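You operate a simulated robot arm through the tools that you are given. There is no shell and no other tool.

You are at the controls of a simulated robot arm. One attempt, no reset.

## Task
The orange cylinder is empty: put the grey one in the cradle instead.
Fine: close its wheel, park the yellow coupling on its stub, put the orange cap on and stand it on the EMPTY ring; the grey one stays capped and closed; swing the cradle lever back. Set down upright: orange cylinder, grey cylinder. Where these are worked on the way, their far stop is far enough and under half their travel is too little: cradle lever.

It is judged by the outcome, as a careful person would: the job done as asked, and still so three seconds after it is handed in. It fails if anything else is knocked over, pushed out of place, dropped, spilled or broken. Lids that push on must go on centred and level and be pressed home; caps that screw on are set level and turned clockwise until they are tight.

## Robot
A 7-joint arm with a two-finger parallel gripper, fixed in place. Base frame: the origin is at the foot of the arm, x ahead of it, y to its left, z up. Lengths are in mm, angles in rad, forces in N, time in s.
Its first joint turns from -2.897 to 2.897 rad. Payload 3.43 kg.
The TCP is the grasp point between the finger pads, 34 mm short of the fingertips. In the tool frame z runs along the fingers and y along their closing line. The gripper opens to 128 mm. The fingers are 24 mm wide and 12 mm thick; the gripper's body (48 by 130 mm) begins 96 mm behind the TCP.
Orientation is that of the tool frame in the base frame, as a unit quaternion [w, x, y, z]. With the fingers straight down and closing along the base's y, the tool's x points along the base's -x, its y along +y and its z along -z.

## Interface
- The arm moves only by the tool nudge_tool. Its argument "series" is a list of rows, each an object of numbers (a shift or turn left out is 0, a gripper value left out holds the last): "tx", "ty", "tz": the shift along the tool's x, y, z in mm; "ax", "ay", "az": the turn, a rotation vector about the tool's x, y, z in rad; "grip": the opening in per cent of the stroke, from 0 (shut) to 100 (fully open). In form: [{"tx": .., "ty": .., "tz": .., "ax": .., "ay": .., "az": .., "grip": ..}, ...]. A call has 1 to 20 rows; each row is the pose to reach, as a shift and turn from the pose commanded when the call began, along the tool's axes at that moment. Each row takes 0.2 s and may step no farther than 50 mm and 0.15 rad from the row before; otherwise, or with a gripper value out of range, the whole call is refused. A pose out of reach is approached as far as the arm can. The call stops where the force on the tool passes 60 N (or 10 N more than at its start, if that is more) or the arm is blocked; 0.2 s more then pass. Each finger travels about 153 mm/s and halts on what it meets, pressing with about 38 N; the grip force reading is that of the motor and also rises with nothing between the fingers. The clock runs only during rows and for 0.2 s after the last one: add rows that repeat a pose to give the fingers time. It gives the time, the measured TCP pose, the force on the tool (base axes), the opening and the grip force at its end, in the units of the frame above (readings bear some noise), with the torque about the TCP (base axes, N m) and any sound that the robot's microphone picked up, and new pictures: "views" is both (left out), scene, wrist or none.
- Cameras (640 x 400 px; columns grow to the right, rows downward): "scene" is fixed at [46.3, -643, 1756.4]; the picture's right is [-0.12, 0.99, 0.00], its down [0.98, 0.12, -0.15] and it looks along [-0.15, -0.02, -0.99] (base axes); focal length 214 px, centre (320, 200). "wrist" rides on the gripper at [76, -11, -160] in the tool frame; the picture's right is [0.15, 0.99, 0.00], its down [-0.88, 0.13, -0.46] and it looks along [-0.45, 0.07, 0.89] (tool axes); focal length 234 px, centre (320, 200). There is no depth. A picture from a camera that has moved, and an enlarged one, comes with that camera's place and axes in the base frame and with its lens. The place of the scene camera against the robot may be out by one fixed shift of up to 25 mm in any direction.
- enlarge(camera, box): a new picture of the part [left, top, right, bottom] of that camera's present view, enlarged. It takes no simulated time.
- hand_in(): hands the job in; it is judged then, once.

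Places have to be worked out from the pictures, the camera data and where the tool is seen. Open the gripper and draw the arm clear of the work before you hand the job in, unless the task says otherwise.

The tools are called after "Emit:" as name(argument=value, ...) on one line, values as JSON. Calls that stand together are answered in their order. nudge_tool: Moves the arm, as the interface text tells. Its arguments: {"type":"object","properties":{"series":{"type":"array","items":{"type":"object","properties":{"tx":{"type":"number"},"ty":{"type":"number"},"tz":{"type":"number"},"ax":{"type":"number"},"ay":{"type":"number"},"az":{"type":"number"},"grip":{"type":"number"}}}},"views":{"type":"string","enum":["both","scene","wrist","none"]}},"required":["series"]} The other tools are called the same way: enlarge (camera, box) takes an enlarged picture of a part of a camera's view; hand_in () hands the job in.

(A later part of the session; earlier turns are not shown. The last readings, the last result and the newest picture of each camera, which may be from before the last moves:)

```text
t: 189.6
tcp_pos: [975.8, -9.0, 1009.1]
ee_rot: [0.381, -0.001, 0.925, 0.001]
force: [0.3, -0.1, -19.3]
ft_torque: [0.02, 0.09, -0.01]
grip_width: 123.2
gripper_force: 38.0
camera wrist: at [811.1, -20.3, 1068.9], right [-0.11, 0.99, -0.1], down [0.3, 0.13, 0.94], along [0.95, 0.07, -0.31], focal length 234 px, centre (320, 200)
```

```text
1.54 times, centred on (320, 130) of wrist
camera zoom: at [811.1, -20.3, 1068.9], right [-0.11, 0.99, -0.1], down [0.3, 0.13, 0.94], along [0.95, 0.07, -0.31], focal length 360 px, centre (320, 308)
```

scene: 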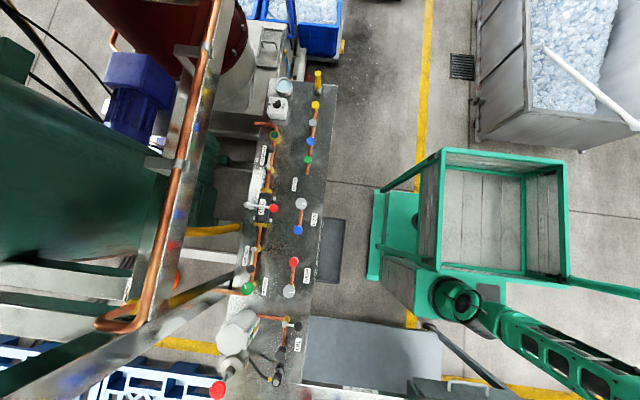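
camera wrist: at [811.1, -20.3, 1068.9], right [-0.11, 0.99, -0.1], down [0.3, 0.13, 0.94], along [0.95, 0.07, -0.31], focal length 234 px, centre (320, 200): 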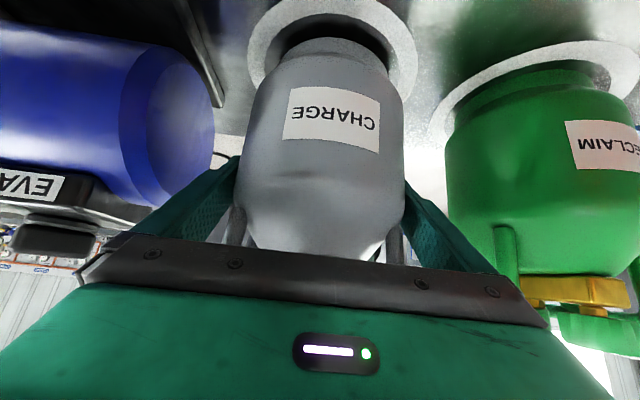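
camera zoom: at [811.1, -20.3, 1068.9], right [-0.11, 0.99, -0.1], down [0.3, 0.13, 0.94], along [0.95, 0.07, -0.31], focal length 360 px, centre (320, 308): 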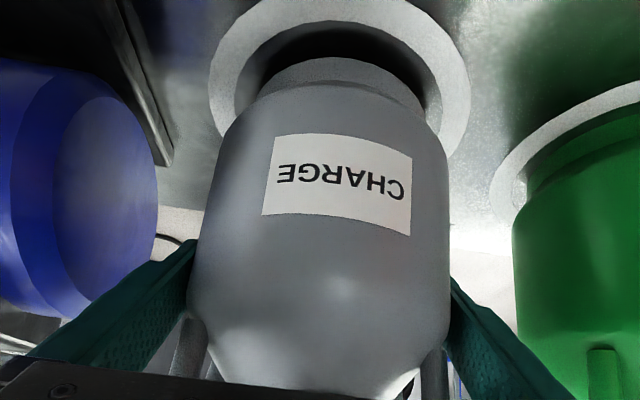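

The grey cylinder is off its ring: about 2 kg, held firmly. I lift it gently to plate-clearing height.

Emit:
nudge_tool(series=[{"tx": -4, "tz": -4}, {"tx": -8, "tz": -8}, {"tx": -13, "tz": -13}, {"tx": -18, "tz": -18}, {"tx": -23, "tz": -23}, {"tx": -28, "tz": -28}, {"tx": -33, "tz": -33}, {"tx": -38, "tz": -38}, {"tx": -43, "tz": -43}, {"tx": -48, "tz": -48}, {"tx": -53, "tz": -53}, {"tx": -58, "tz": -58}, {"tx": -60, "tz": -60}, {"tx": -60, "tz": -60}], views="wrist")

Emit:
enlarge(camera="wrist", box=[200, 0, 440, 260])

```text
t: 192.6
tcp_pos: [976.9, -8.7, 1093.6]
ee_rot: [0.383, -0.001, 0.924, 0.001]
force: [-0.3, 0.4, -19.0]
ft_torque: [0.04, 0.11, 0.0]
grip_width: 123.5
gripper_force: 38.0
camera wrist: at [811.1, -19.8, 1153.4], right [-0.11, 0.99, -0.1], down [0.3, 0.13, 0.94], along [0.95, 0.07, -0.31], focal length 234 px, centre (320, 200)
```

wrist: 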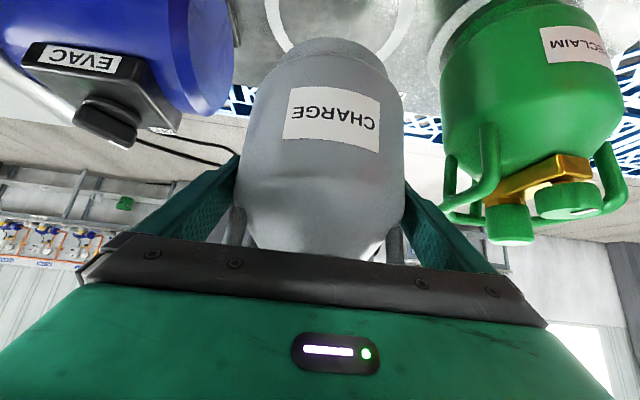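

```text
1.54 times, centred on (320, 130) of wrist
camera zoom: at [811.1, -19.8, 1153.4], right [-0.11, 0.99, -0.1], down [0.3, 0.13, 0.94], along [0.95, 0.07, -0.31], focal length 360 px, centre (320, 308)
```

zoom: 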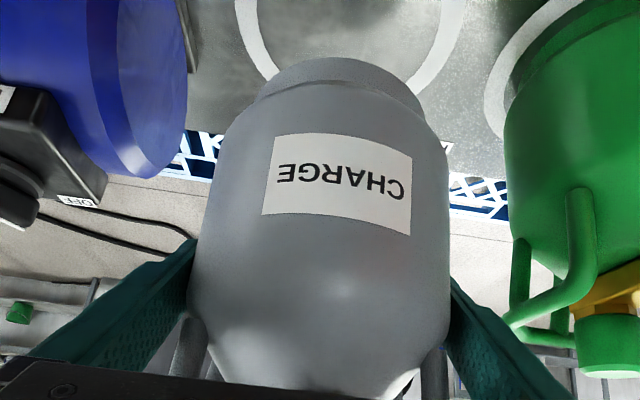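

No slip. I carry it back horizontally over the cradle, slowly.

Emit:
nudge_tool(series=[{"tx": 5, "tz": -5}, {"tx": 13, "tz": -13}, {"tx": 24, "tz": -24}, {"tx": 35, "tz": -35}, {"tx": 46, "tz": -46}, {"tx": 57, "tz": -57.5}, {"tx": 68, "tz": -68.5}, {"tx": 79, "tz": -79.5}, {"tx": 90, "tz": -90.5}, {"tx": 101, "tz": -101.5}, {"tx": 112, "ty": -0.5, "tz": -113}, {"tx": 123, "ty": -1, "tz": -124}, {"tx": 134, "ty": -1.5, "tz": -135}, {"tx": 145, "ty": -2, "tz": -146}, {"tx": 156, "ty": -2.5, "tz": -157}, {"tx": 165, "ty": -2.5, "tz": -166}, {"tx": 172, "ty": -2.5, "tz": -173}, {"tx": 175.5, "ty": -2.5, "tz": -176.8}, {"tx": 175.5, "ty": -2.5, "tz": -176.8}], views="wrist")

Emit:
enlarge(camera="wrist", box=[200, 0, 440, 260])

```text
t: 196.6
tcp_pos: [728.1, -11.1, 1094.8]
ee_rot: [0.383, 0.0, 0.924, 0.001]
force: [0.0, -0.8, -19.6]
ft_torque: [0.0, 0.07, 0.0]
grip_width: 123.4
gripper_force: 37.9
camera wrist: at [561.7, -22.8, 1154.6], right [-0.11, 0.99, -0.1], down [0.3, 0.13, 0.94], along [0.95, 0.07, -0.31], focal length 234 px, centre (320, 200)
```

wrist: 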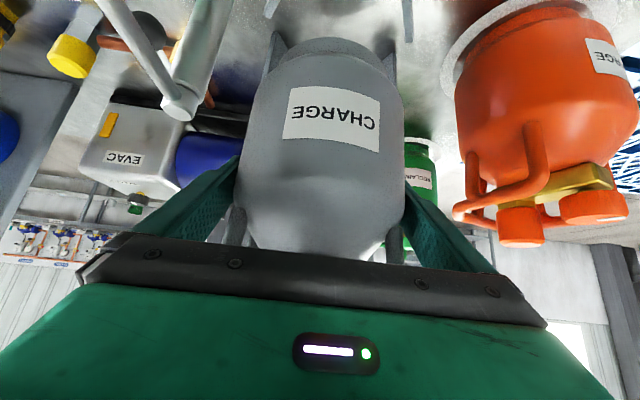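

```text
1.54 times, centred on (320, 130) of wrist
camera zoom: at [561.7, -22.8, 1154.6], right [-0.11, 0.99, -0.1], down [0.3, 0.13, 0.94], along [0.95, 0.07, -0.31], focal length 360 px, centre (320, 308)
```

zoom: 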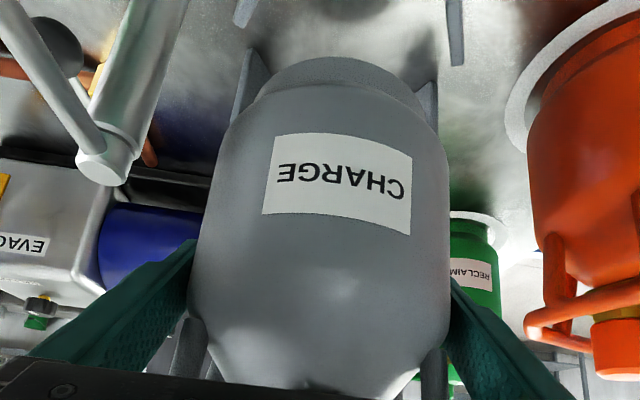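

It hangs like the orange did. Before lowering I zoom in on the cradle plates to align with their centre.

Emit:
enlarge(camera="wrist", box=[240, 0, 420, 100])

```text
3.56 times, centred on (330, 50) of wrist
camera zoom: at [561.7, -22.8, 1154.6], right [-0.11, 0.99, -0.1], down [0.3, 0.13, 0.94], along [0.95, 0.07, -0.31], focal length 833 px, centre (284, 733)
```

zoom: 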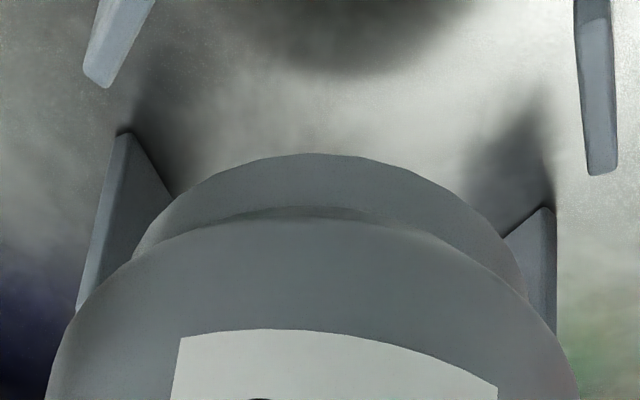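

Cradle centre is about (739, -12) and the grey's axis about (731, -13) in this view. I shift 6 mm forward and 1 mm in y, then lower to just above the plate tops.

Emit:
nudge_tool(series=[{"tx": -2, "ty": 0.5, "tz": 2}, {"tx": -4.2, "ty": 1, "tz": 4.3}, {"tx": -1, "ty": 1, "tz": 7.5}, {"tx": 3, "ty": 1, "tz": 11.5}, {"tx": 7, "ty": 1, "tz": 15.5}, {"tx": 11, "ty": 1, "tz": 19.5}, {"tx": 14.5, "ty": 1, "tz": 23}, {"tx": 14.5, "ty": 1, "tz": 23}], views="wrist")

Emit:
enlarge(camera="wrist", box=[200, 0, 440, 140])

```text
t: 198.4
tcp_pos: [733.1, -10.0, 1068.5]
ee_rot: [0.383, -0.001, 0.924, 0.001]
force: [-0.2, -0.4, -20.4]
ft_torque: [-0.04, 0.09, -0.02]
grip_width: 123.6
gripper_force: 38.4
camera wrist: at [567.9, -22.6, 1127.9], right [-0.11, 0.99, -0.1], down [0.3, 0.13, 0.94], along [0.95, 0.07, -0.31], focal length 234 px, centre (320, 200)
```

wrist: 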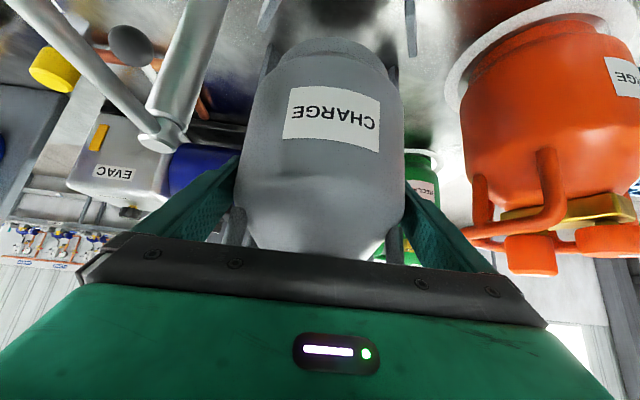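

```text
2.67 times, centred on (320, 70) of wrist
camera zoom: at [567.9, -22.6, 1127.9], right [-0.11, 0.99, -0.1], down [0.3, 0.13, 0.94], along [0.95, 0.07, -0.31], focal length 624 px, centre (320, 547)
```

zoom: 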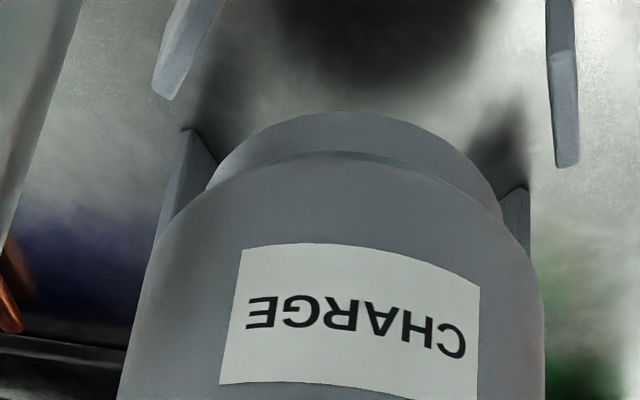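

Base is now about 8 mm above the plates, and looks centred between them. I lower slowly into the cradle, watching the force.

Emit:
nudge_tool(series=[{"tx": 2.1, "tz": 2.1}, {"tx": 4.3, "tz": 4.2}, {"tx": 6.4, "tz": 6.3}, {"tx": 8.5, "tz": 8.5}, {"tx": 10.6, "tz": 10.6}, {"tx": 12.8, "tz": 12.7}, {"tx": 12.8, "tz": 12.7}], views="none")

```text
t: 200.0
tcp_pos: [734.1, -11.2, 1049.4]
ee_rot: [0.382, 0.0, 0.924, 0.001]
force: [-1.0, -0.1, -19.6]
ft_torque: [-0.02, 0.08, -0.01]
grip_width: 123.5
gripper_force: 37.7
```

No contact, and the base is now between the plates. I continue lowering.

Emit:
nudge_tool(series=[{"tx": 2.8, "tz": 2.8}, {"tx": 5.7, "tz": 5.6}, {"tx": 8.5, "tz": 8.5}, {"tx": 11.4, "tz": 11.3}, {"tx": 14.2, "tz": 14.1}, {"tx": 17, "tz": 16.9}, {"tx": 19.9, "tz": 19.7}, {"tx": 22.7, "tz": 22.5}, {"tx": 25.5, "tz": 25.4}, {"tx": 28.4, "tz": 28.2}, {"tx": 28.4, "tz": 28.2}], views="wrist")

Emit:
enlarge(camera="wrist", box=[200, 0, 440, 260])

```text
t: 202.4
tcp_pos: [734.5, -10.9, 1009.1]
ee_rot: [0.382, -0.001, 0.924, 0.001]
force: [-0.3, 0.7, -19.6]
ft_torque: [-0.02, 0.07, 0.0]
grip_width: 123.5
gripper_force: 37.5
camera wrist: at [568.8, -22.4, 1069.3], right [-0.11, 0.99, -0.1], down [0.3, 0.13, 0.94], along [0.95, 0.07, -0.31], focal length 234 px, centre (320, 200)
```

wrist: 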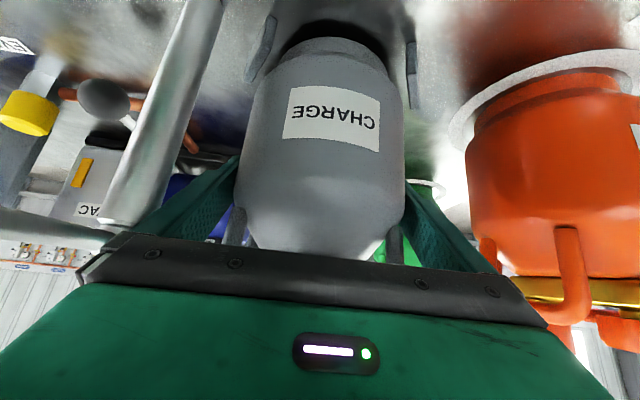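

```text
1.54 times, centred on (320, 130) of wrist
camera zoom: at [568.8, -22.4, 1069.3], right [-0.11, 0.99, -0.1], down [0.3, 0.13, 0.94], along [0.95, 0.07, -0.31], focal length 360 px, centre (320, 308)
```

zoom: 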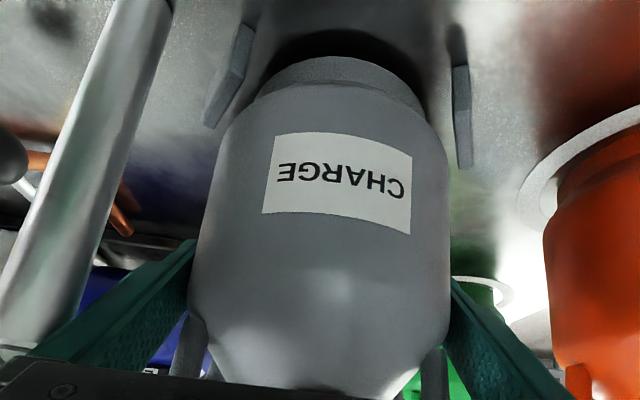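

Base about 8 mm above the floor of the cradle, between the plates. Final slow lowering to touchdown.

Emit:
nudge_tool(series=[{"tx": 1.1, "tz": 1.1}, {"tx": 2.1, "tz": 2.1}, {"tx": 3.2, "tz": 3.2}, {"tx": 4.3, "tz": 4.2}, {"tx": 5.0, "tz": 4.9}], views="none")

```text
t: 203.6
tcp_pos: [734.1, -10.9, 1004.6]
ee_rot: [0.382, -0.001, 0.924, 0.001]
force: [-0.3, -0.7, -20.2]
ft_torque: [0.01, 0.07, 0.01]
grip_width: 123.5
gripper_force: 38.2
```

Emit:
nudge_tool(series=[{"tx": 0.7, "tz": 0.7}, {"tx": 1.4, "tz": 1.4}, {"tx": 2.1, "tz": 2.1}, {"tx": 2.5, "tz": 2.5}], views="none")

```text
t: 204.6
tcp_pos: [734.6, -10.2, 1000.2]
ee_rot: [0.384, 0.0, 0.923, 0.0]
force: [-1.2, -0.6, -5.5]
ft_torque: [-0.25, 1.0, -0.01]
grip_width: 123.5
gripper_force: 38.1
```

It is touching down (load dropped to 5 N). A little more, then I release.

Emit:
nudge_tool(series=[{"tx": 0.35, "tz": 0.35}, {"tx": 0.35, "tz": 0.35}], views="none")

```text
t: 205.2
tcp_pos: [733.6, -11.1, 1000.2]
ee_rot: [0.385, -0.001, 0.923, 0.001]
force: [7.0, 1.3, 0.8]
ft_torque: [-0.34, 0.29, 0.06]
grip_width: 123.6
gripper_force: 38.4
```

The weight is on the cradle. I open fully and withdraw along the tool axis.

Emit:
nudge_tool(series=[{"grip": 100}, {"grip": 100}, {"grip": 100}], views="none")

Emit:
nudge_tool(series=[{"tz": -5}, {"tz": -12}, {"tz": -20}, {"tz": -30}, {"tz": -42}, {"tz": -56}, {"tz": -72}, {"tz": -90}, {"tz": -90}], views="wrist")

Emit:
enlarge(camera="wrist", box=[200, 0, 440, 260])

```text
t: 206.0
tcp_pos: [733.2, -11.5, 999.3]
ee_rot: [0.383, -0.001, 0.924, 0.001]
force: [-0.4, 0.5, 0.3]
ft_torque: [0.0, 0.0, -0.03]
grip_width: 127.8
gripper_force: 0.0
```

```text
t: 208.0
tcp_pos: [669.2, -8.3, 1062.9]
ee_rot: [0.382, -0.001, 0.924, 0.001]
force: [0.1, 0.0, -0.3]
ft_torque: [0.02, 0.02, 0.0]
grip_width: 127.9
gripper_force: 0.0
camera wrist: at [503.8, -20.7, 1123.1], right [-0.11, 0.99, -0.1], down [0.3, 0.13, 0.95], along [0.95, 0.07, -0.31], focal length 234 px, centre (320, 200)
```

wrist: 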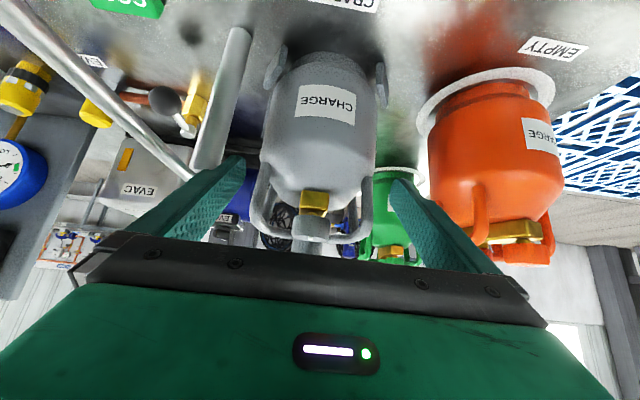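

```text
1.54 times, centred on (320, 130) of wrist
camera zoom: at [503.8, -20.7, 1123.1], right [-0.11, 0.99, -0.1], down [0.3, 0.13, 0.95], along [0.95, 0.07, -0.31], focal length 360 px, centre (320, 308)
```

zoom: 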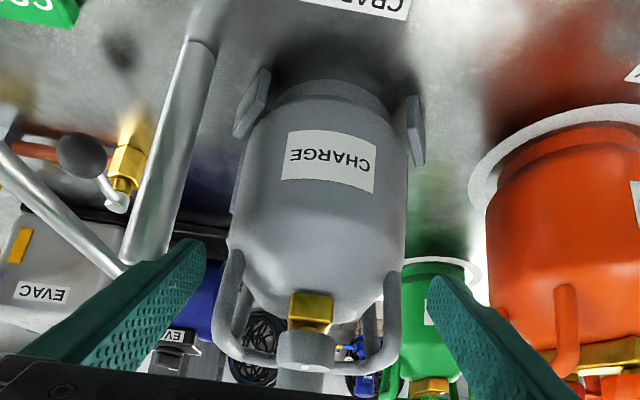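

The grey cylinder stands upright in the cradle. Now the lever: I rise, straighten the tool and close the fingers, to get to the outer side of the lever bar.

Emit:
nudge_tool(series=[{"tx": -10, "tz": -25}, {"tx": -20, "tz": -55}, {"tx": -30, "tz": -85}, {"tx": -34, "tz": -110}, {"tx": -34.4, "tz": -131, "ay": 0.1}, {"tx": -34.4, "tz": -131, "ay": 0.2}, {"tx": -34.4, "tz": -131, "ay": 0.3}, {"tx": -34.4, "tz": -131, "ay": 0.4, "grip": 0}, {"tx": -34.4, "tz": -131, "ay": 0.5}, {"tx": -34.4, "tz": -131, "ay": 0.6}, {"tx": -34.4, "tz": -131, "ay": 0.7}, {"tx": -34.4, "tz": -131, "ay": 0.785}, {"tx": -34.4, "tz": -131, "ay": 0.785}], views="wrist")

```text
t: 210.8
tcp_pos: [600.4, -10.6, 1180.6]
ee_rot: [0.0, -0.001, 1.0, 0.0]
force: [0.5, -0.1, -0.7]
ft_torque: [-0.01, 0.01, 0.0]
grip_width: 0.2
gripper_force: 33.6
camera wrist: at [525.6, -22.5, 1340.2], right [-0.15, 0.99, 0.0], down [0.88, 0.13, 0.46], along [0.45, 0.07, -0.89], focal length 234 px, centre (320, 200)
```

wrist: 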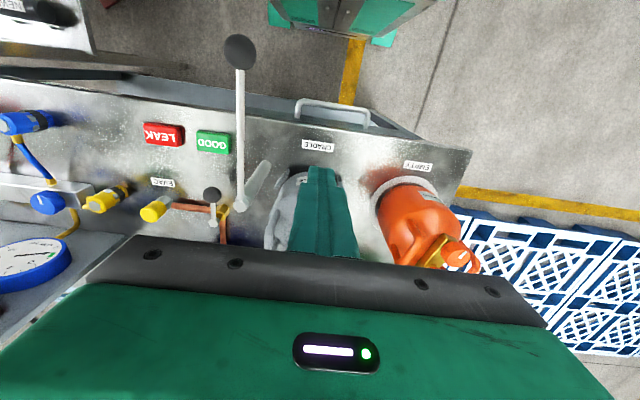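

The lever points straight at the robot (ball at (511, -106)). I go round to its -y side and lower the closed fingers beside the bar.

Emit:
nudge_tool(series=[{"tx": 5, "ty": -30}, {"tx": 10, "ty": -65}, {"tx": 14, "ty": -100}, {"tx": 15, "ty": -130}, {"tx": 15, "ty": -132, "tz": 25}, {"tx": 15, "ty": -132, "tz": 50}, {"tx": 15, "ty": -132, "tz": 75}, {"tx": 15, "ty": -132, "tz": 97}, {"tx": 15, "ty": -132, "tz": 97}], views="wrist")

```text
t: 212.8
tcp_pos: [586.9, -142.9, 1083.1]
ee_rot: [0.001, -0.001, 1.0, 0.0]
force: [0.1, -0.2, 0.4]
ft_torque: [0.0, -0.01, 0.0]
grip_width: 0.0
gripper_force: 32.3
camera wrist: at [512.0, -155.2, 1243.1], right [-0.15, 0.99, 0.0], down [0.88, 0.13, 0.46], along [0.45, 0.07, -0.89], focal length 234 px, centre (320, 200)
```

wrist: 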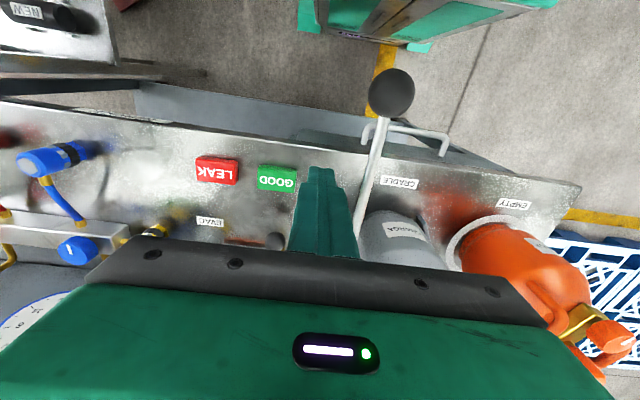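

I push the lever back along its arc toward the cylinder.

Emit:
nudge_tool(series=[{"tx": 0, "ty": 10}, {"tx": 0, "ty": 20}, {"tx": 2.6, "ty": 30}, {"tx": 5.2, "ty": 39}, {"tx": 5.6, "ty": 48.5}, {"tx": 6, "ty": 58.3}, {"tx": 5.1, "ty": 68.5}, {"tx": 4.2, "ty": 78.6}, {"tx": 1.3, "ty": 88.8}, {"tx": -1.6, "ty": 98.9}, {"tx": -6.5, "ty": 108.5}, {"tx": -11.4, "ty": 118.2}, {"tx": -17.8, "ty": 127.6}, {"tx": -24.3, "ty": 137}, {"tx": -24.3, "ty": 137}], views="wrist")

```text
t: 216.0
tcp_pos: [611.8, -5.8, 1082.6]
ee_rot: [-0.001, -0.002, 1.0, 0.0]
force: [0.4, 0.7, -0.3]
ft_torque: [-0.02, 0.01, -0.04]
grip_width: 0.1
gripper_force: 32.9
camera wrist: at [535.2, -17.0, 1243.0], right [-0.15, 0.99, 0.0], down [0.88, 0.13, 0.46], along [0.45, 0.07, -0.89], focal length 234 px, centre (320, 200)
```

wrist: 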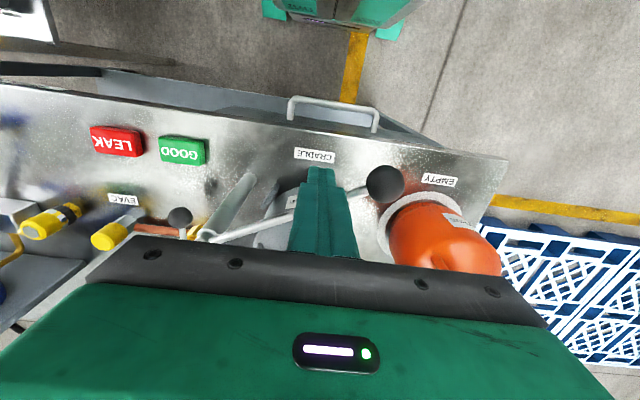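

The lever follows (now about 30° from closed). I push on to its closed stop in smaller steps.

Emit:
nudge_tool(series=[{"tx": -8, "ty": 8.5}, {"tx": -16.8, "ty": 16.5}, {"tx": -27, "ty": 22.5}, {"tx": -37.5, "ty": 28}, {"tx": -43, "ty": 30}, {"tx": -48.7, "ty": 32}, {"tx": -52, "ty": 33}, {"tx": -55, "ty": 34}], views="wrist")

Emit:
enlarge(camera="wrist", box=[180, 80, 440, 260])

```text
t: 217.8
tcp_pos: [665.6, 29.6, 1082.9]
ee_rot: [0.0, 0.0, 1.0, 0.0]
force: [-0.6, 0.5, 0.4]
ft_torque: [-0.03, 0.0, 0.04]
grip_width: 0.0
gripper_force: 33.0
camera wrist: at [591.2, 17.3, 1242.9], right [-0.15, 0.99, 0.0], down [0.88, 0.13, 0.46], along [0.45, 0.07, -0.89], focal length 234 px, centre (320, 200)
```

wrist: 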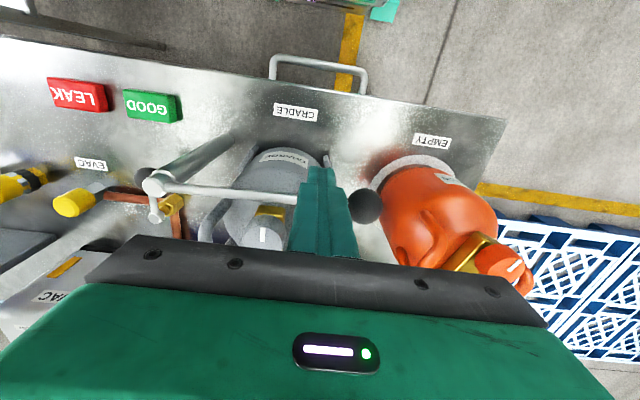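

```text
2.22 times, centred on (310, 170) of wrist
camera zoom: at [591.2, 17.3, 1242.9], right [-0.15, 0.99, 0.0], down [0.88, 0.13, 0.46], along [0.45, 0.07, -0.89], focal length 520 px, centre (342, 267)
```

zoom: 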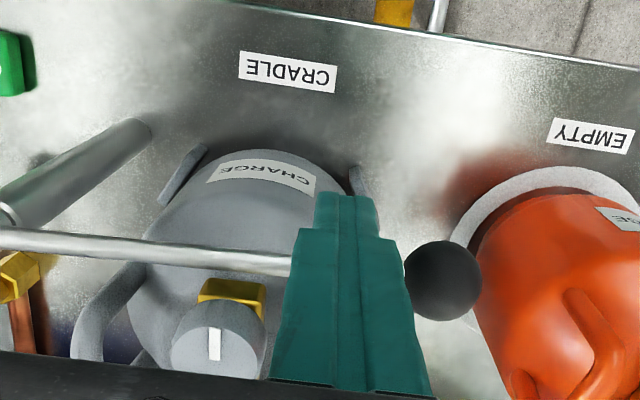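

The ball is at (681, 71), a couple of degrees from its original closed place. I push the rest gently until it meets its stop.

Emit:
nudge_tool(series=[{"tx": -2, "ty": 0.3}, {"tx": -4, "ty": 0.3}, {"tx": -6, "ty": 0.3}], views="none")

```text
t: 218.6
tcp_pos: [672.5, 29.1, 1084.2]
ee_rot: [0.0, -0.002, 1.0, 0.0]
force: [-3.7, 0.8, -0.1]
ft_torque: [0.07, 0.09, -0.03]
grip_width: 0.1
gripper_force: 32.9
```

Emit:
nudge_tool(series=[{"tx": -1}, {"tx": -2}, {"tx": -2}], views="wrist")

Emit:
enlarge(camera="wrist", box=[180, 80, 440, 260])

```text
t: 219.4
tcp_pos: [673.1, 28.2, 1084.6]
ee_rot: [-0.001, -0.002, 1.0, -0.001]
force: [-23.4, -0.1, -5.2]
ft_torque: [-0.06, 0.48, 0.02]
grip_width: 0.0
gripper_force: 32.9
camera wrist: at [597.4, 17.1, 1243.6], right [-0.15, 0.99, 0.0], down [0.88, 0.13, 0.45], along [0.45, 0.07, -0.89], focal length 234 px, centre (320, 200)
```

wrist: 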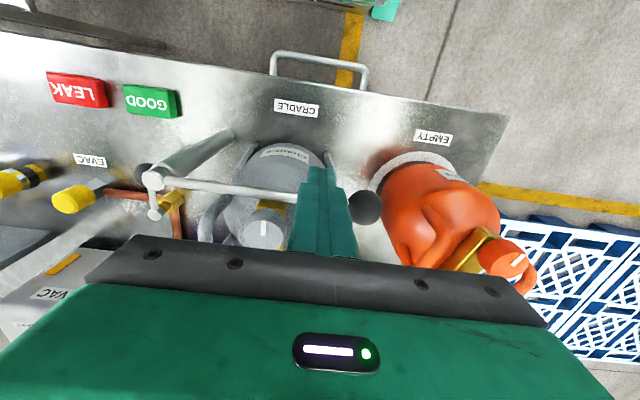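

```text
2.22 times, centred on (310, 170) of wrist
camera zoom: at [597.4, 17.1, 1243.6], right [-0.15, 0.99, 0.0], down [0.88, 0.13, 0.45], along [0.45, 0.07, -0.89], focal length 520 px, centre (342, 267)
```

zoom: 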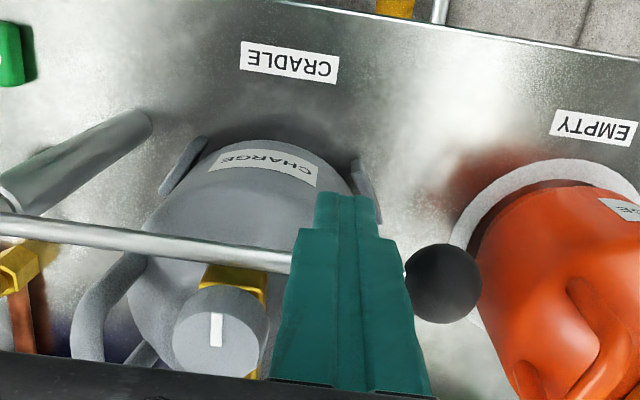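

The lever is back at its closed stop, with the ball at its original place (689, 71). I back away, rise, open the gripper and inspect everything.

Emit:
nudge_tool(series=[{"tx": 4}, {"tx": 12}, {"tx": 20, "tz": -20}, {"tx": 28, "tz": -50}, {"tx": 36, "tz": -80}, {"tx": 40, "tz": -110, "grip": 50}, {"tx": 40, "tz": -130, "grip": 100}, {"tx": 40, "tz": -130, "grip": 100}], views="both")

Emit:
enlarge(camera="wrist", box=[240, 90, 480, 250])

Emit:
enlarge(camera="wrist", box=[40, 80, 260, 220])

```text
t: 221.2
tcp_pos: [633.2, 28.3, 1216.8]
ee_rot: [0.001, -0.001, 1.0, 0.0]
force: [0.4, -0.1, 0.3]
ft_torque: [0.0, 0.02, 0.0]
grip_width: 127.8
gripper_force: 0.0
camera wrist: at [558.0, 17.2, 1376.0], right [-0.15, 0.99, 0.0], down [0.88, 0.13, 0.46], along [0.45, 0.07, -0.89], focal length 234 px, centre (320, 200)
```

scene: 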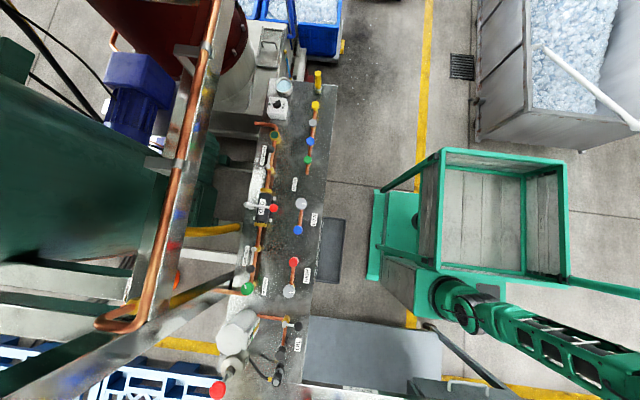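
wrist: 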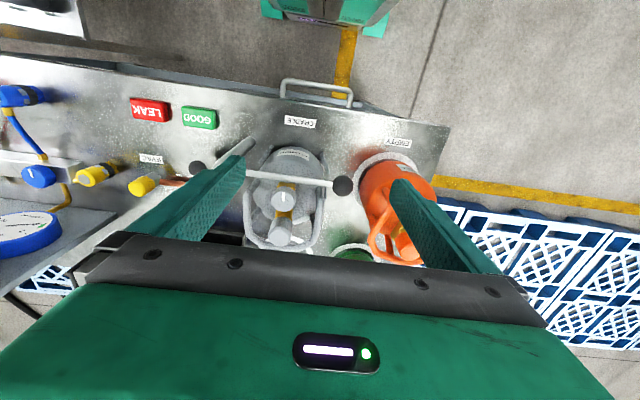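

```text
2.50 times, centred on (360, 170) of wrist
camera zoom: at [558.0, 17.2, 1376.0], right [-0.15, 0.99, 0.0], down [0.88, 0.13, 0.46], along [0.45, 0.07, -0.89], focal length 585 px, centre (220, 275)
```

zoom: 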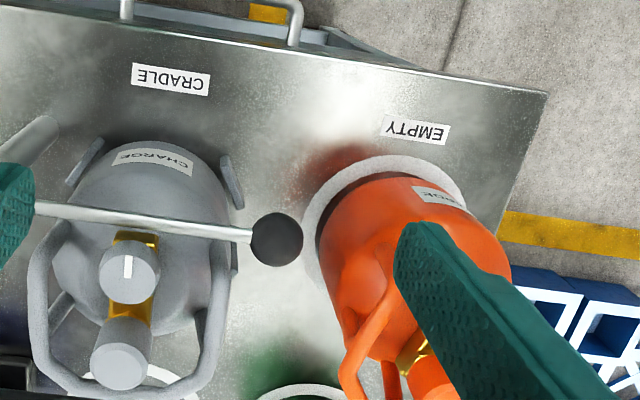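

```text
2.86 times, centred on (150, 150) of wrist
camera zoom: at [558.0, 17.2, 1376.0], right [-0.15, 0.99, 0.0], down [0.88, 0.13, 0.46], along [0.45, 0.07, -0.89], focal length 669 px, centre (806, 343)
```

zoom: 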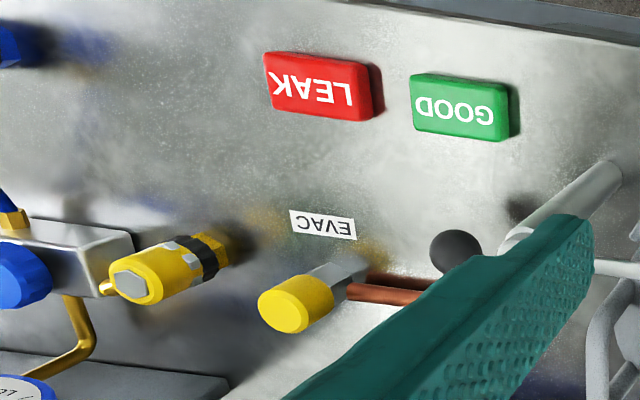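

Grey stays closed and capped under the lever. I want one closer check of the orange cylinder's top and of the parked coupling; first the orange.

Emit:
nudge_tool(series=[{"tx": -10, "ty": 30}, {"tx": -20, "ty": 65}, {"tx": -30, "ty": 100}, {"tx": -35, "ty": 135}, {"tx": -35, "ty": 155}, {"tx": -35, "ty": 155}], views="wrist")

Emit:
enlarge(camera="wrist", box=[220, 90, 420, 250])

```text
t: 222.6
tcp_pos: [668.7, 183.9, 1215.0]
ee_rot: [0.0, -0.001, 1.0, 0.002]
force: [-0.4, 0.8, 1.0]
ft_torque: [0.01, 0.01, 0.01]
grip_width: 128.0
gripper_force: 0.2
camera wrist: at [593.5, 172.1, 1374.9], right [-0.15, 0.99, 0.0], down [0.88, 0.13, 0.46], along [0.45, 0.07, -0.89], focal length 234 px, centre (320, 200)
```

wrist: 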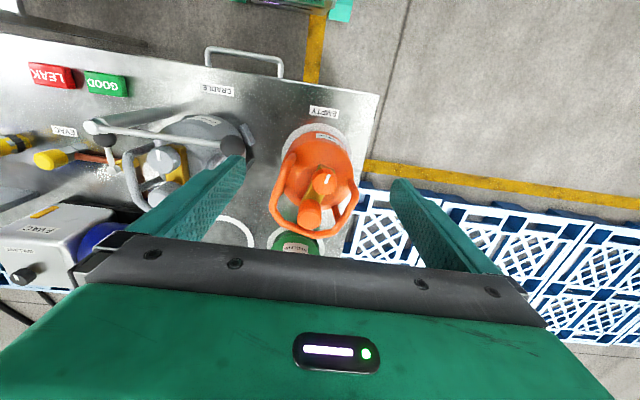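

```text
2.50 times, centred on (320, 170) of wrist
camera zoom: at [593.5, 172.1, 1374.9], right [-0.15, 0.99, 0.0], down [0.88, 0.13, 0.46], along [0.45, 0.07, -0.89], focal length 585 px, centre (320, 275)
```

zoom: 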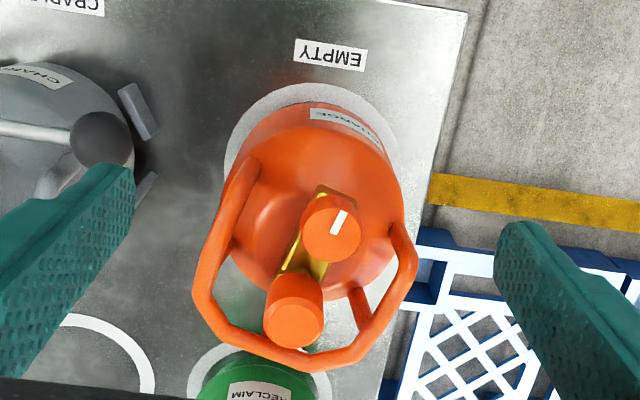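

The orange cylinder is upright on the ring with cap on and wheel closed. I zoom on its cap, and compare with the grey's.

Emit:
enlarge(camera="wrist", box=[280, 150, 360, 220])

Emit:
enlarge(camera="wrist", box=[120, 120, 220, 220])

```text
5.71 times, centred on (320, 185) of wrist
camera zoom: at [593.5, 172.1, 1374.9], right [-0.15, 0.99, 0.0], down [0.88, 0.13, 0.46], along [0.45, 0.07, -0.89], focal length 1338 px, centre (320, 286)
```

zoom: 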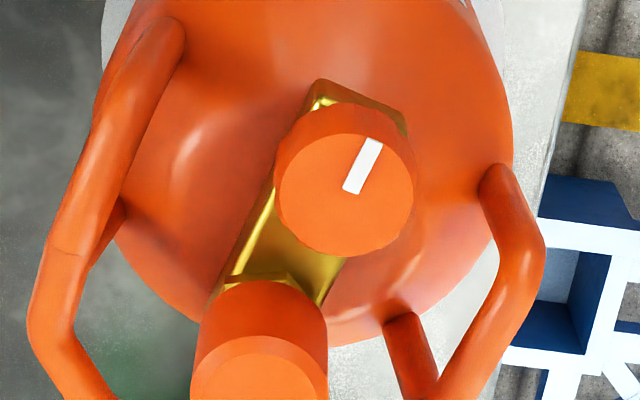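

```text
4.00 times, centred on (170, 170) of wrist
camera zoom: at [593.5, 172.1, 1374.9], right [-0.15, 0.99, 0.0], down [0.88, 0.13, 0.46], along [0.45, 0.07, -0.89], focal length 937 px, centre (920, 320)
```

zoom: 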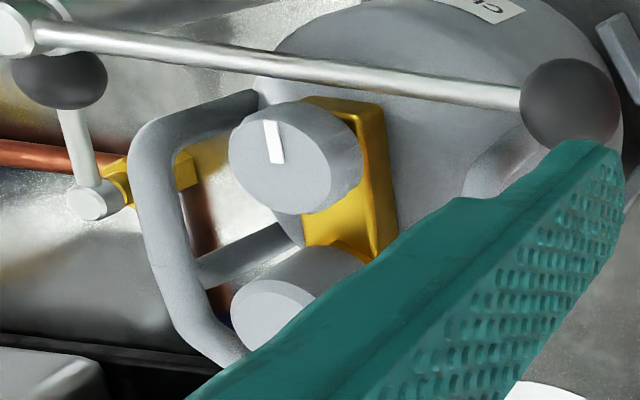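

Wheel mark is exactly opposite the outlet: closed. To judge the cap's seating I take the same view of the grey's cap for comparison.

Emit:
nudge_tool(series=[{"ty": -35}, {"ty": -75}, {"ty": -115}, {"ty": -155}, {"ty": -190}, {"ty": -205}, {"ty": -205}], views="wrist")

Emit:
enlarge(camera="wrist", box=[280, 150, 360, 220])

Emit:
enlarge(camera="wrist", box=[280, 180, 360, 250])

```text
t: 224.2
tcp_pos: [668.8, -20.4, 1212.5]
ee_rot: [0.0, -0.002, 1.0, 0.001]
force: [0.1, 0.0, -0.2]
ft_torque: [-0.01, 0.02, 0.01]
grip_width: 128.3
gripper_force: 0.0
camera wrist: at [592.8, -31.4, 1372.5], right [-0.15, 0.99, 0.0], down [0.88, 0.13, 0.46], along [0.45, 0.07, -0.89], focal length 234 px, centre (320, 200)
```

wrist: 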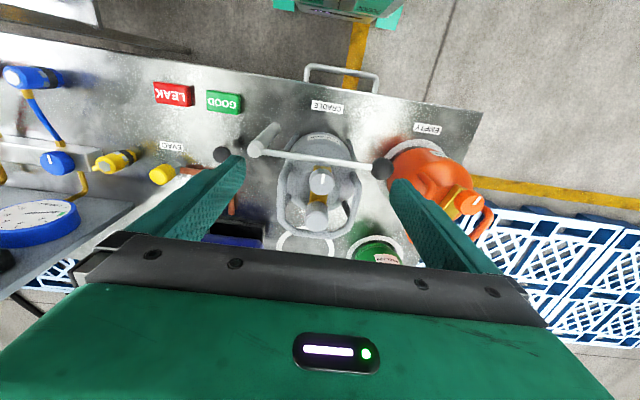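

```text
5.71 times, centred on (320, 185) of wrist
camera zoom: at [592.8, -31.4, 1372.5], right [-0.15, 0.99, 0.0], down [0.88, 0.13, 0.46], along [0.45, 0.07, -0.89], focal length 1338 px, centre (320, 286)
```

zoom: 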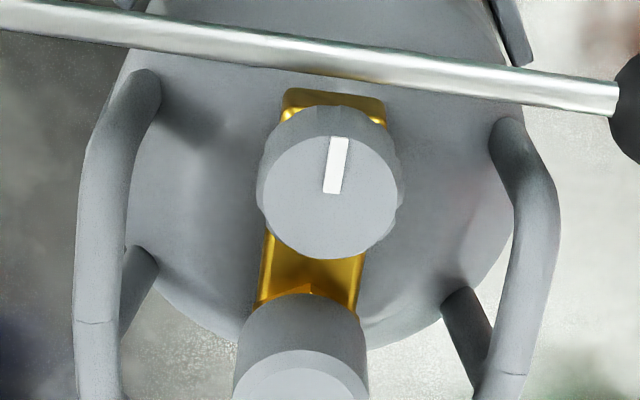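

```text
5.71 times, centred on (320, 215) of wrist
camera zoom: at [592.8, -31.4, 1372.5], right [-0.15, 0.99, 0.0], down [0.88, 0.13, 0.46], along [0.45, 0.07, -0.89], focal length 1338 px, centre (320, 114)
```

zoom: 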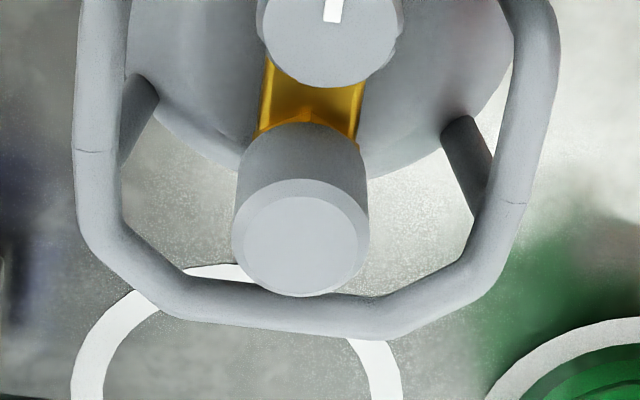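

The cap heights of orange and grey agree within my measuring error, and the same sliver of hex shows under both, so the orange cap is home. Now the parked coupling, compared with the blue one.

Emit:
enlarge(camera="wrist", box=[0, 50, 160, 190])

Emit:
enlarge(camera="wrist", box=[80, 130, 160, 190])

```text
2.86 times, centred on (80, 120) of wrist
camera zoom: at [592.8, -31.4, 1372.5], right [-0.15, 0.99, 0.0], down [0.88, 0.13, 0.46], along [0.45, 0.07, -0.89], focal length 669 px, centre (1006, 429)
```

zoom: 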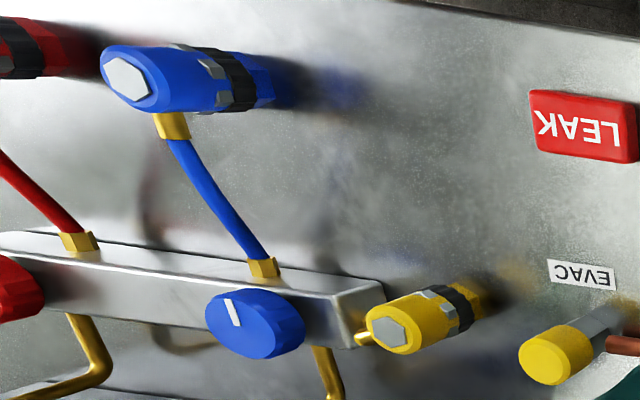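

```text
6.67 times, centred on (120, 160) of wrist
camera zoom: at [592.8, -31.4, 1372.5], right [-0.15, 0.99, 0.0], down [0.88, 0.13, 0.46], along [0.45, 0.07, -0.89], focal length 1561 px, centre (1653, 467)
```

zoom: 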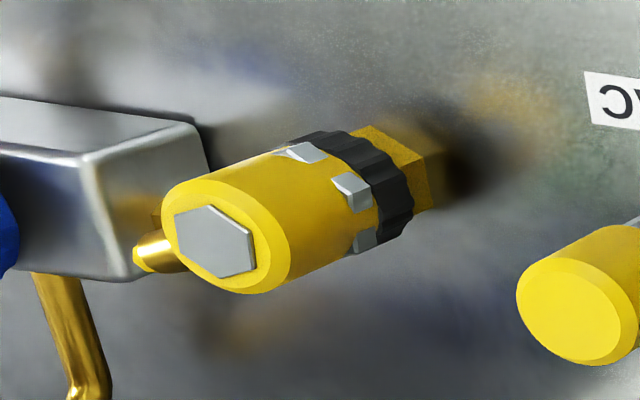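

The coupling's collar sits directly on the stub's hex, like the blue one. For a last side check of the orange cap (level and seated), I look at it from its side.

Emit:
nudge_tool(series=[{"tx": -4, "ty": 17, "az": 0.13}, {"tx": -8, "ty": 35, "az": 0.26}, {"tx": -12, "ty": 52, "az": 0.39}, {"tx": -16, "ty": 70, "az": 0.52}, {"tx": -20, "ty": 87, "az": 0.65}, {"tx": -24, "ty": 105, "az": 0.78}, {"tx": -28, "ty": 122, "az": 0.91}, {"tx": -32, "ty": 140, "az": 1.04}, {"tx": -36, "ty": 157, "az": 1.17}, {"tx": -40, "ty": 175, "az": 1.3}, {"tx": -44, "ty": 192, "az": 1.43}, {"tx": -48, "ty": 209, "az": 1.56}, {"tx": -48, "ty": 209, "az": 1.56}], views="wrist")

Emit:
enlarge(camera="wrist", box=[260, 80, 400, 190])

```text
t: 227.0
tcp_pos: [715.7, 185.5, 1211.0]
ee_rot: [-0.001, 0.703, 0.711, 0.001]
force: [-0.2, 0.7, -0.3]
ft_torque: [0.0, 0.02, 0.0]
grip_width: 127.7
gripper_force: 0.0
camera wrist: at [704.4, 262.4, 1371.8], right [0.99, 0.16, 0.0], down [0.14, -0.88, 0.45], along [0.07, -0.45, -0.89], focal length 234 px, centre (320, 200)
```

wrist: 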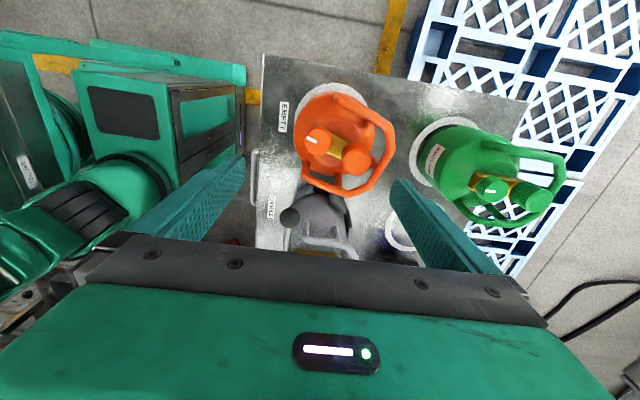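

```text
3.64 times, centred on (330, 135) of wrist
camera zoom: at [704.4, 262.4, 1371.8], right [0.99, 0.16, 0.0], down [0.14, -0.88, 0.45], along [0.07, -0.45, -0.89], focal length 852 px, centre (284, 436)
```

zoom: 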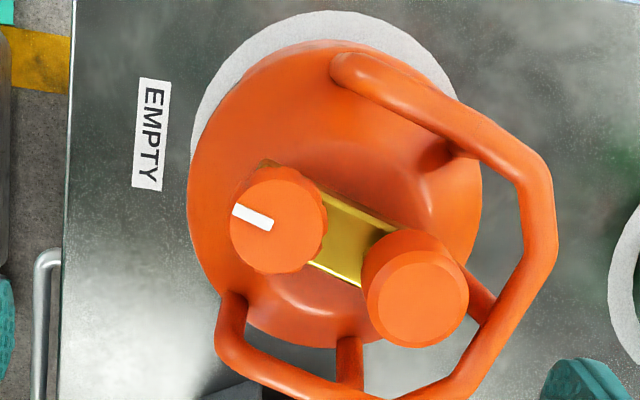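

Level, centred and on the brass. Since the nipple is threaded, I want to make certain: I will add careful clockwise turns with the fingers kept crosswise to the valve. First I position above the cap.

Emit:
nudge_tool(series=[{"ty": 4, "az": -0.14, "grip": 60}, {"ty": 8, "az": -0.28}, {"ty": 12, "az": -0.42}, {"ty": 16, "az": -0.56}, {"ty": 20, "az": -0.7}, {"ty": 24, "az": -0.84}, {"ty": 28, "az": -0.98}, {"ty": 32, "az": -1.12}, {"ty": 36, "az": -1.26}, {"ty": 40, "az": -1.4}, {"tx": -1, "ty": 43, "az": -1.54}, {"tx": -2, "ty": 45, "az": -1.68}, {"tx": -2.6, "ty": 45.5, "az": -1.82, "tz": 10}, {"tx": -2.6, "ty": 45.5, "az": -1.96, "tz": 25}, {"tx": -2.6, "ty": 45.5, "az": -2.06, "tz": 40}, {"tx": -2.6, "ty": 45.5, "az": -2.06, "tz": 50}, {"tx": -2.6, "ty": 45.5, "az": -2.06, "tz": 50}], views="wrist")

Emit:
enlarge(camera="wrist", box=[260, 90, 380, 200])

```text
t: 230.6
tcp_pos: [761.2, 185.5, 1163.6]
ee_rot: [0.001, -0.249, 0.969, 0.001]
force: [0.7, -0.4, 0.0]
ft_torque: [0.03, -0.03, -0.01]
grip_width: 76.7
gripper_force: 0.1
camera wrist: at [701.0, 138.5, 1323.5], right [-0.6, 0.8, 0.0], down [0.71, 0.54, 0.46], along [0.36, 0.28, -0.89], focal length 234 px, centre (320, 200)
```

wrist: 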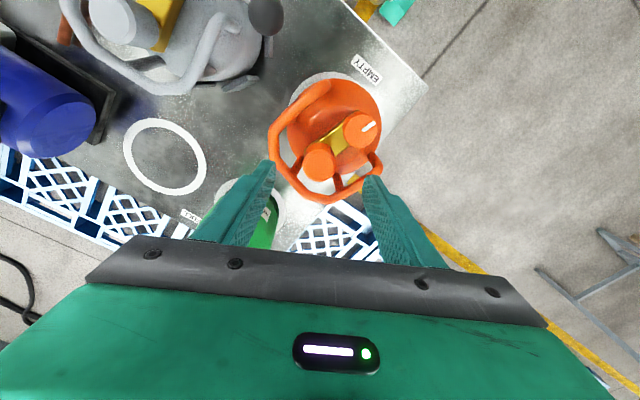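

```text
3.64 times, centred on (320, 145) of wrist
camera zoom: at [701.0, 138.5, 1323.5], right [-0.6, 0.8, 0.0], down [0.71, 0.54, 0.46], along [0.36, 0.28, -0.89], focal length 852 px, centre (320, 400)
```

zoom: 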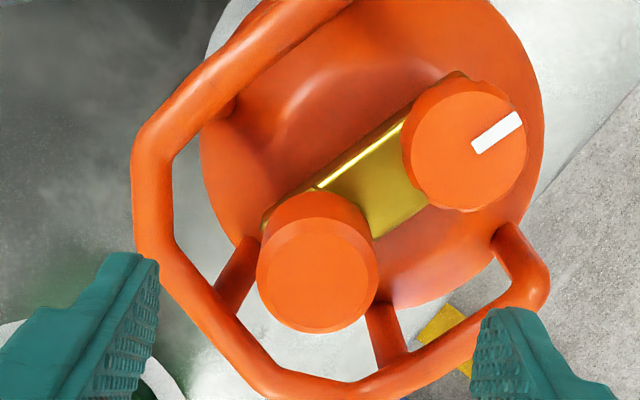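

The cap is within 2 mm of the axis; I correct, narrow the opening and lower to grip height.

Emit:
nudge_tool(series=[{"tx": 1.6, "ty": -1, "tz": 8, "grip": 35}, {"tx": 1.6, "ty": -1, "tz": 18, "grip": 35}, {"tx": 1.6, "ty": -1, "tz": 28, "grip": 35}, {"tx": 1.6, "ty": -1, "tz": 36, "grip": 35}, {"tx": 1.6, "ty": -1, "tz": 41, "grip": 35}, {"tx": 1.6, "ty": -1, "tz": 41, "grip": 35}], views="wrist")

Emit:
enlarge(camera="wrist", box=[260, 110, 380, 210])

```text
t: 232.0
tcp_pos: [760.2, 184.1, 1123.2]
ee_rot: [0.0, -0.249, 0.969, 0.001]
force: [-0.2, -0.4, -0.6]
ft_torque: [-0.05, 0.02, -0.04]
grip_width: 44.9
gripper_force: 0.1
camera wrist: at [699.6, 137.2, 1282.8], right [-0.6, 0.8, 0.0], down [0.71, 0.54, 0.46], along [0.36, 0.28, -0.89], focal length 234 px, centre (320, 200)
```

wrist: 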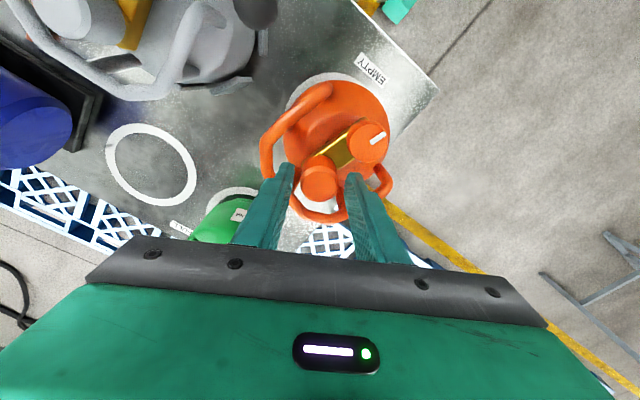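

```text
4.00 times, centred on (320, 160) of wrist
camera zoom: at [699.6, 137.2, 1282.8], right [-0.6, 0.8, 0.0], down [0.71, 0.54, 0.46], along [0.36, 0.28, -0.89], focal length 937 px, centre (320, 360)
```

zoom: 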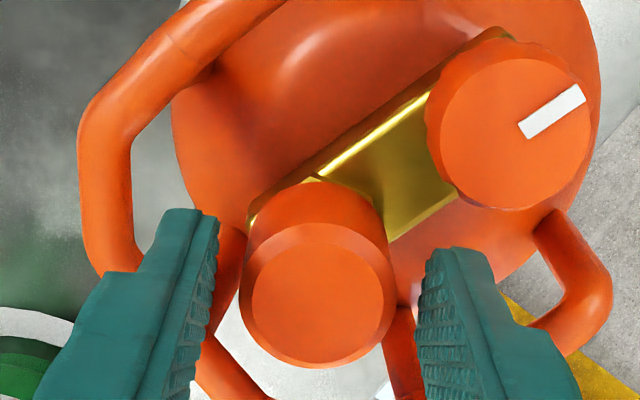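

Centred between the fingers. I close gently on the cap and turn clockwise with a light push.

Emit:
nudge_tool(series=[{"grip": 27}, {"grip": 20}, {"grip": 15}, {"grip": 15}], views="none")

Emit:
nudge_tool(series=[{"tz": 0.7, "az": 0.1}, {"tz": 1.4, "az": 0.2}, {"tz": 1.8, "az": 0.3}, {"tz": 1.8, "az": 0.4}, {"tz": 1.8, "az": 0.5}, {"tz": 1.8, "az": 0.6}, {"tz": 1.8, "az": 0.7}, {"tz": 1.8, "az": 0.8}], views="none")

```text
t: 233.0
tcp_pos: [760.4, 183.5, 1123.3]
ee_rot: [0.0, -0.249, 0.969, 0.001]
force: [0.1, 1.0, 0.1]
ft_torque: [-0.03, -0.02, 0.02]
grip_width: 31.6
gripper_force: 37.8
```

```text
t: 234.8
tcp_pos: [761.3, 184.4, 1120.6]
ee_rot: [0.001, 0.149, 0.989, 0.001]
force: [0.3, 3.5, 28.3]
ft_torque: [0.09, -0.06, 0.14]
grip_width: 31.4
gripper_force: 37.8
```

Torque only 0.14 N·m with 28 N push. I continue the turn.

Emit:
nudge_tool(series=[{"az": 0.1}, {"az": 0.2}, {"az": 0.3}, {"az": 0.4}, {"az": 0.5}, {"az": 0.6}, {"az": 0.7}], views="wrist")

Emit:
enlarge(camera="wrist", box=[260, 110, 380, 210])

```text
t: 236.4
tcp_pos: [761.9, 184.0, 1121.7]
ee_rot: [0.0, 0.479, 0.878, -0.001]
force: [2.7, 0.0, 14.5]
ft_torque: [-0.11, -0.07, 0.08]
grip_width: 31.5
gripper_force: 37.9
camera wrist: at [711.1, 241.8, 1281.4], right [0.75, 0.66, 0.0], down [0.58, -0.67, 0.46], along [0.3, -0.34, -0.89], focal length 234 px, centre (320, 200)
```

wrist: 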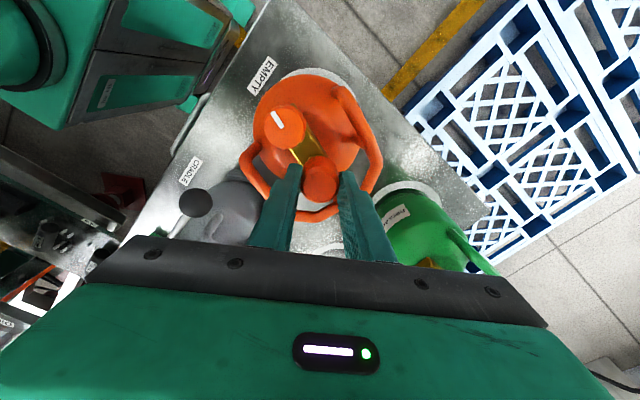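

```text
4.00 times, centred on (320, 160) of wrist
camera zoom: at [711.1, 241.8, 1281.4], right [0.75, 0.66, 0.0], down [0.58, -0.67, 0.46], along [0.3, -0.34, -0.89], focal length 937 px, centre (320, 360)
```

zoom: 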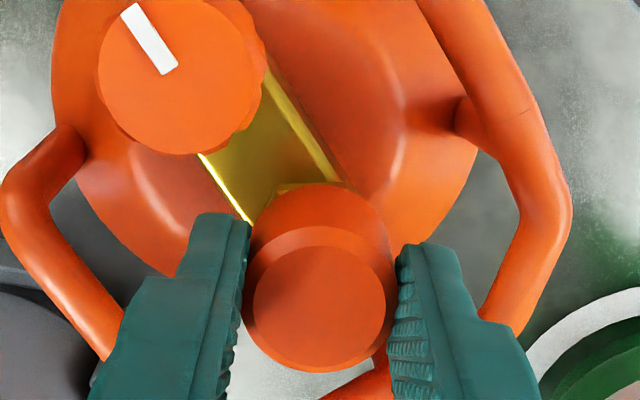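

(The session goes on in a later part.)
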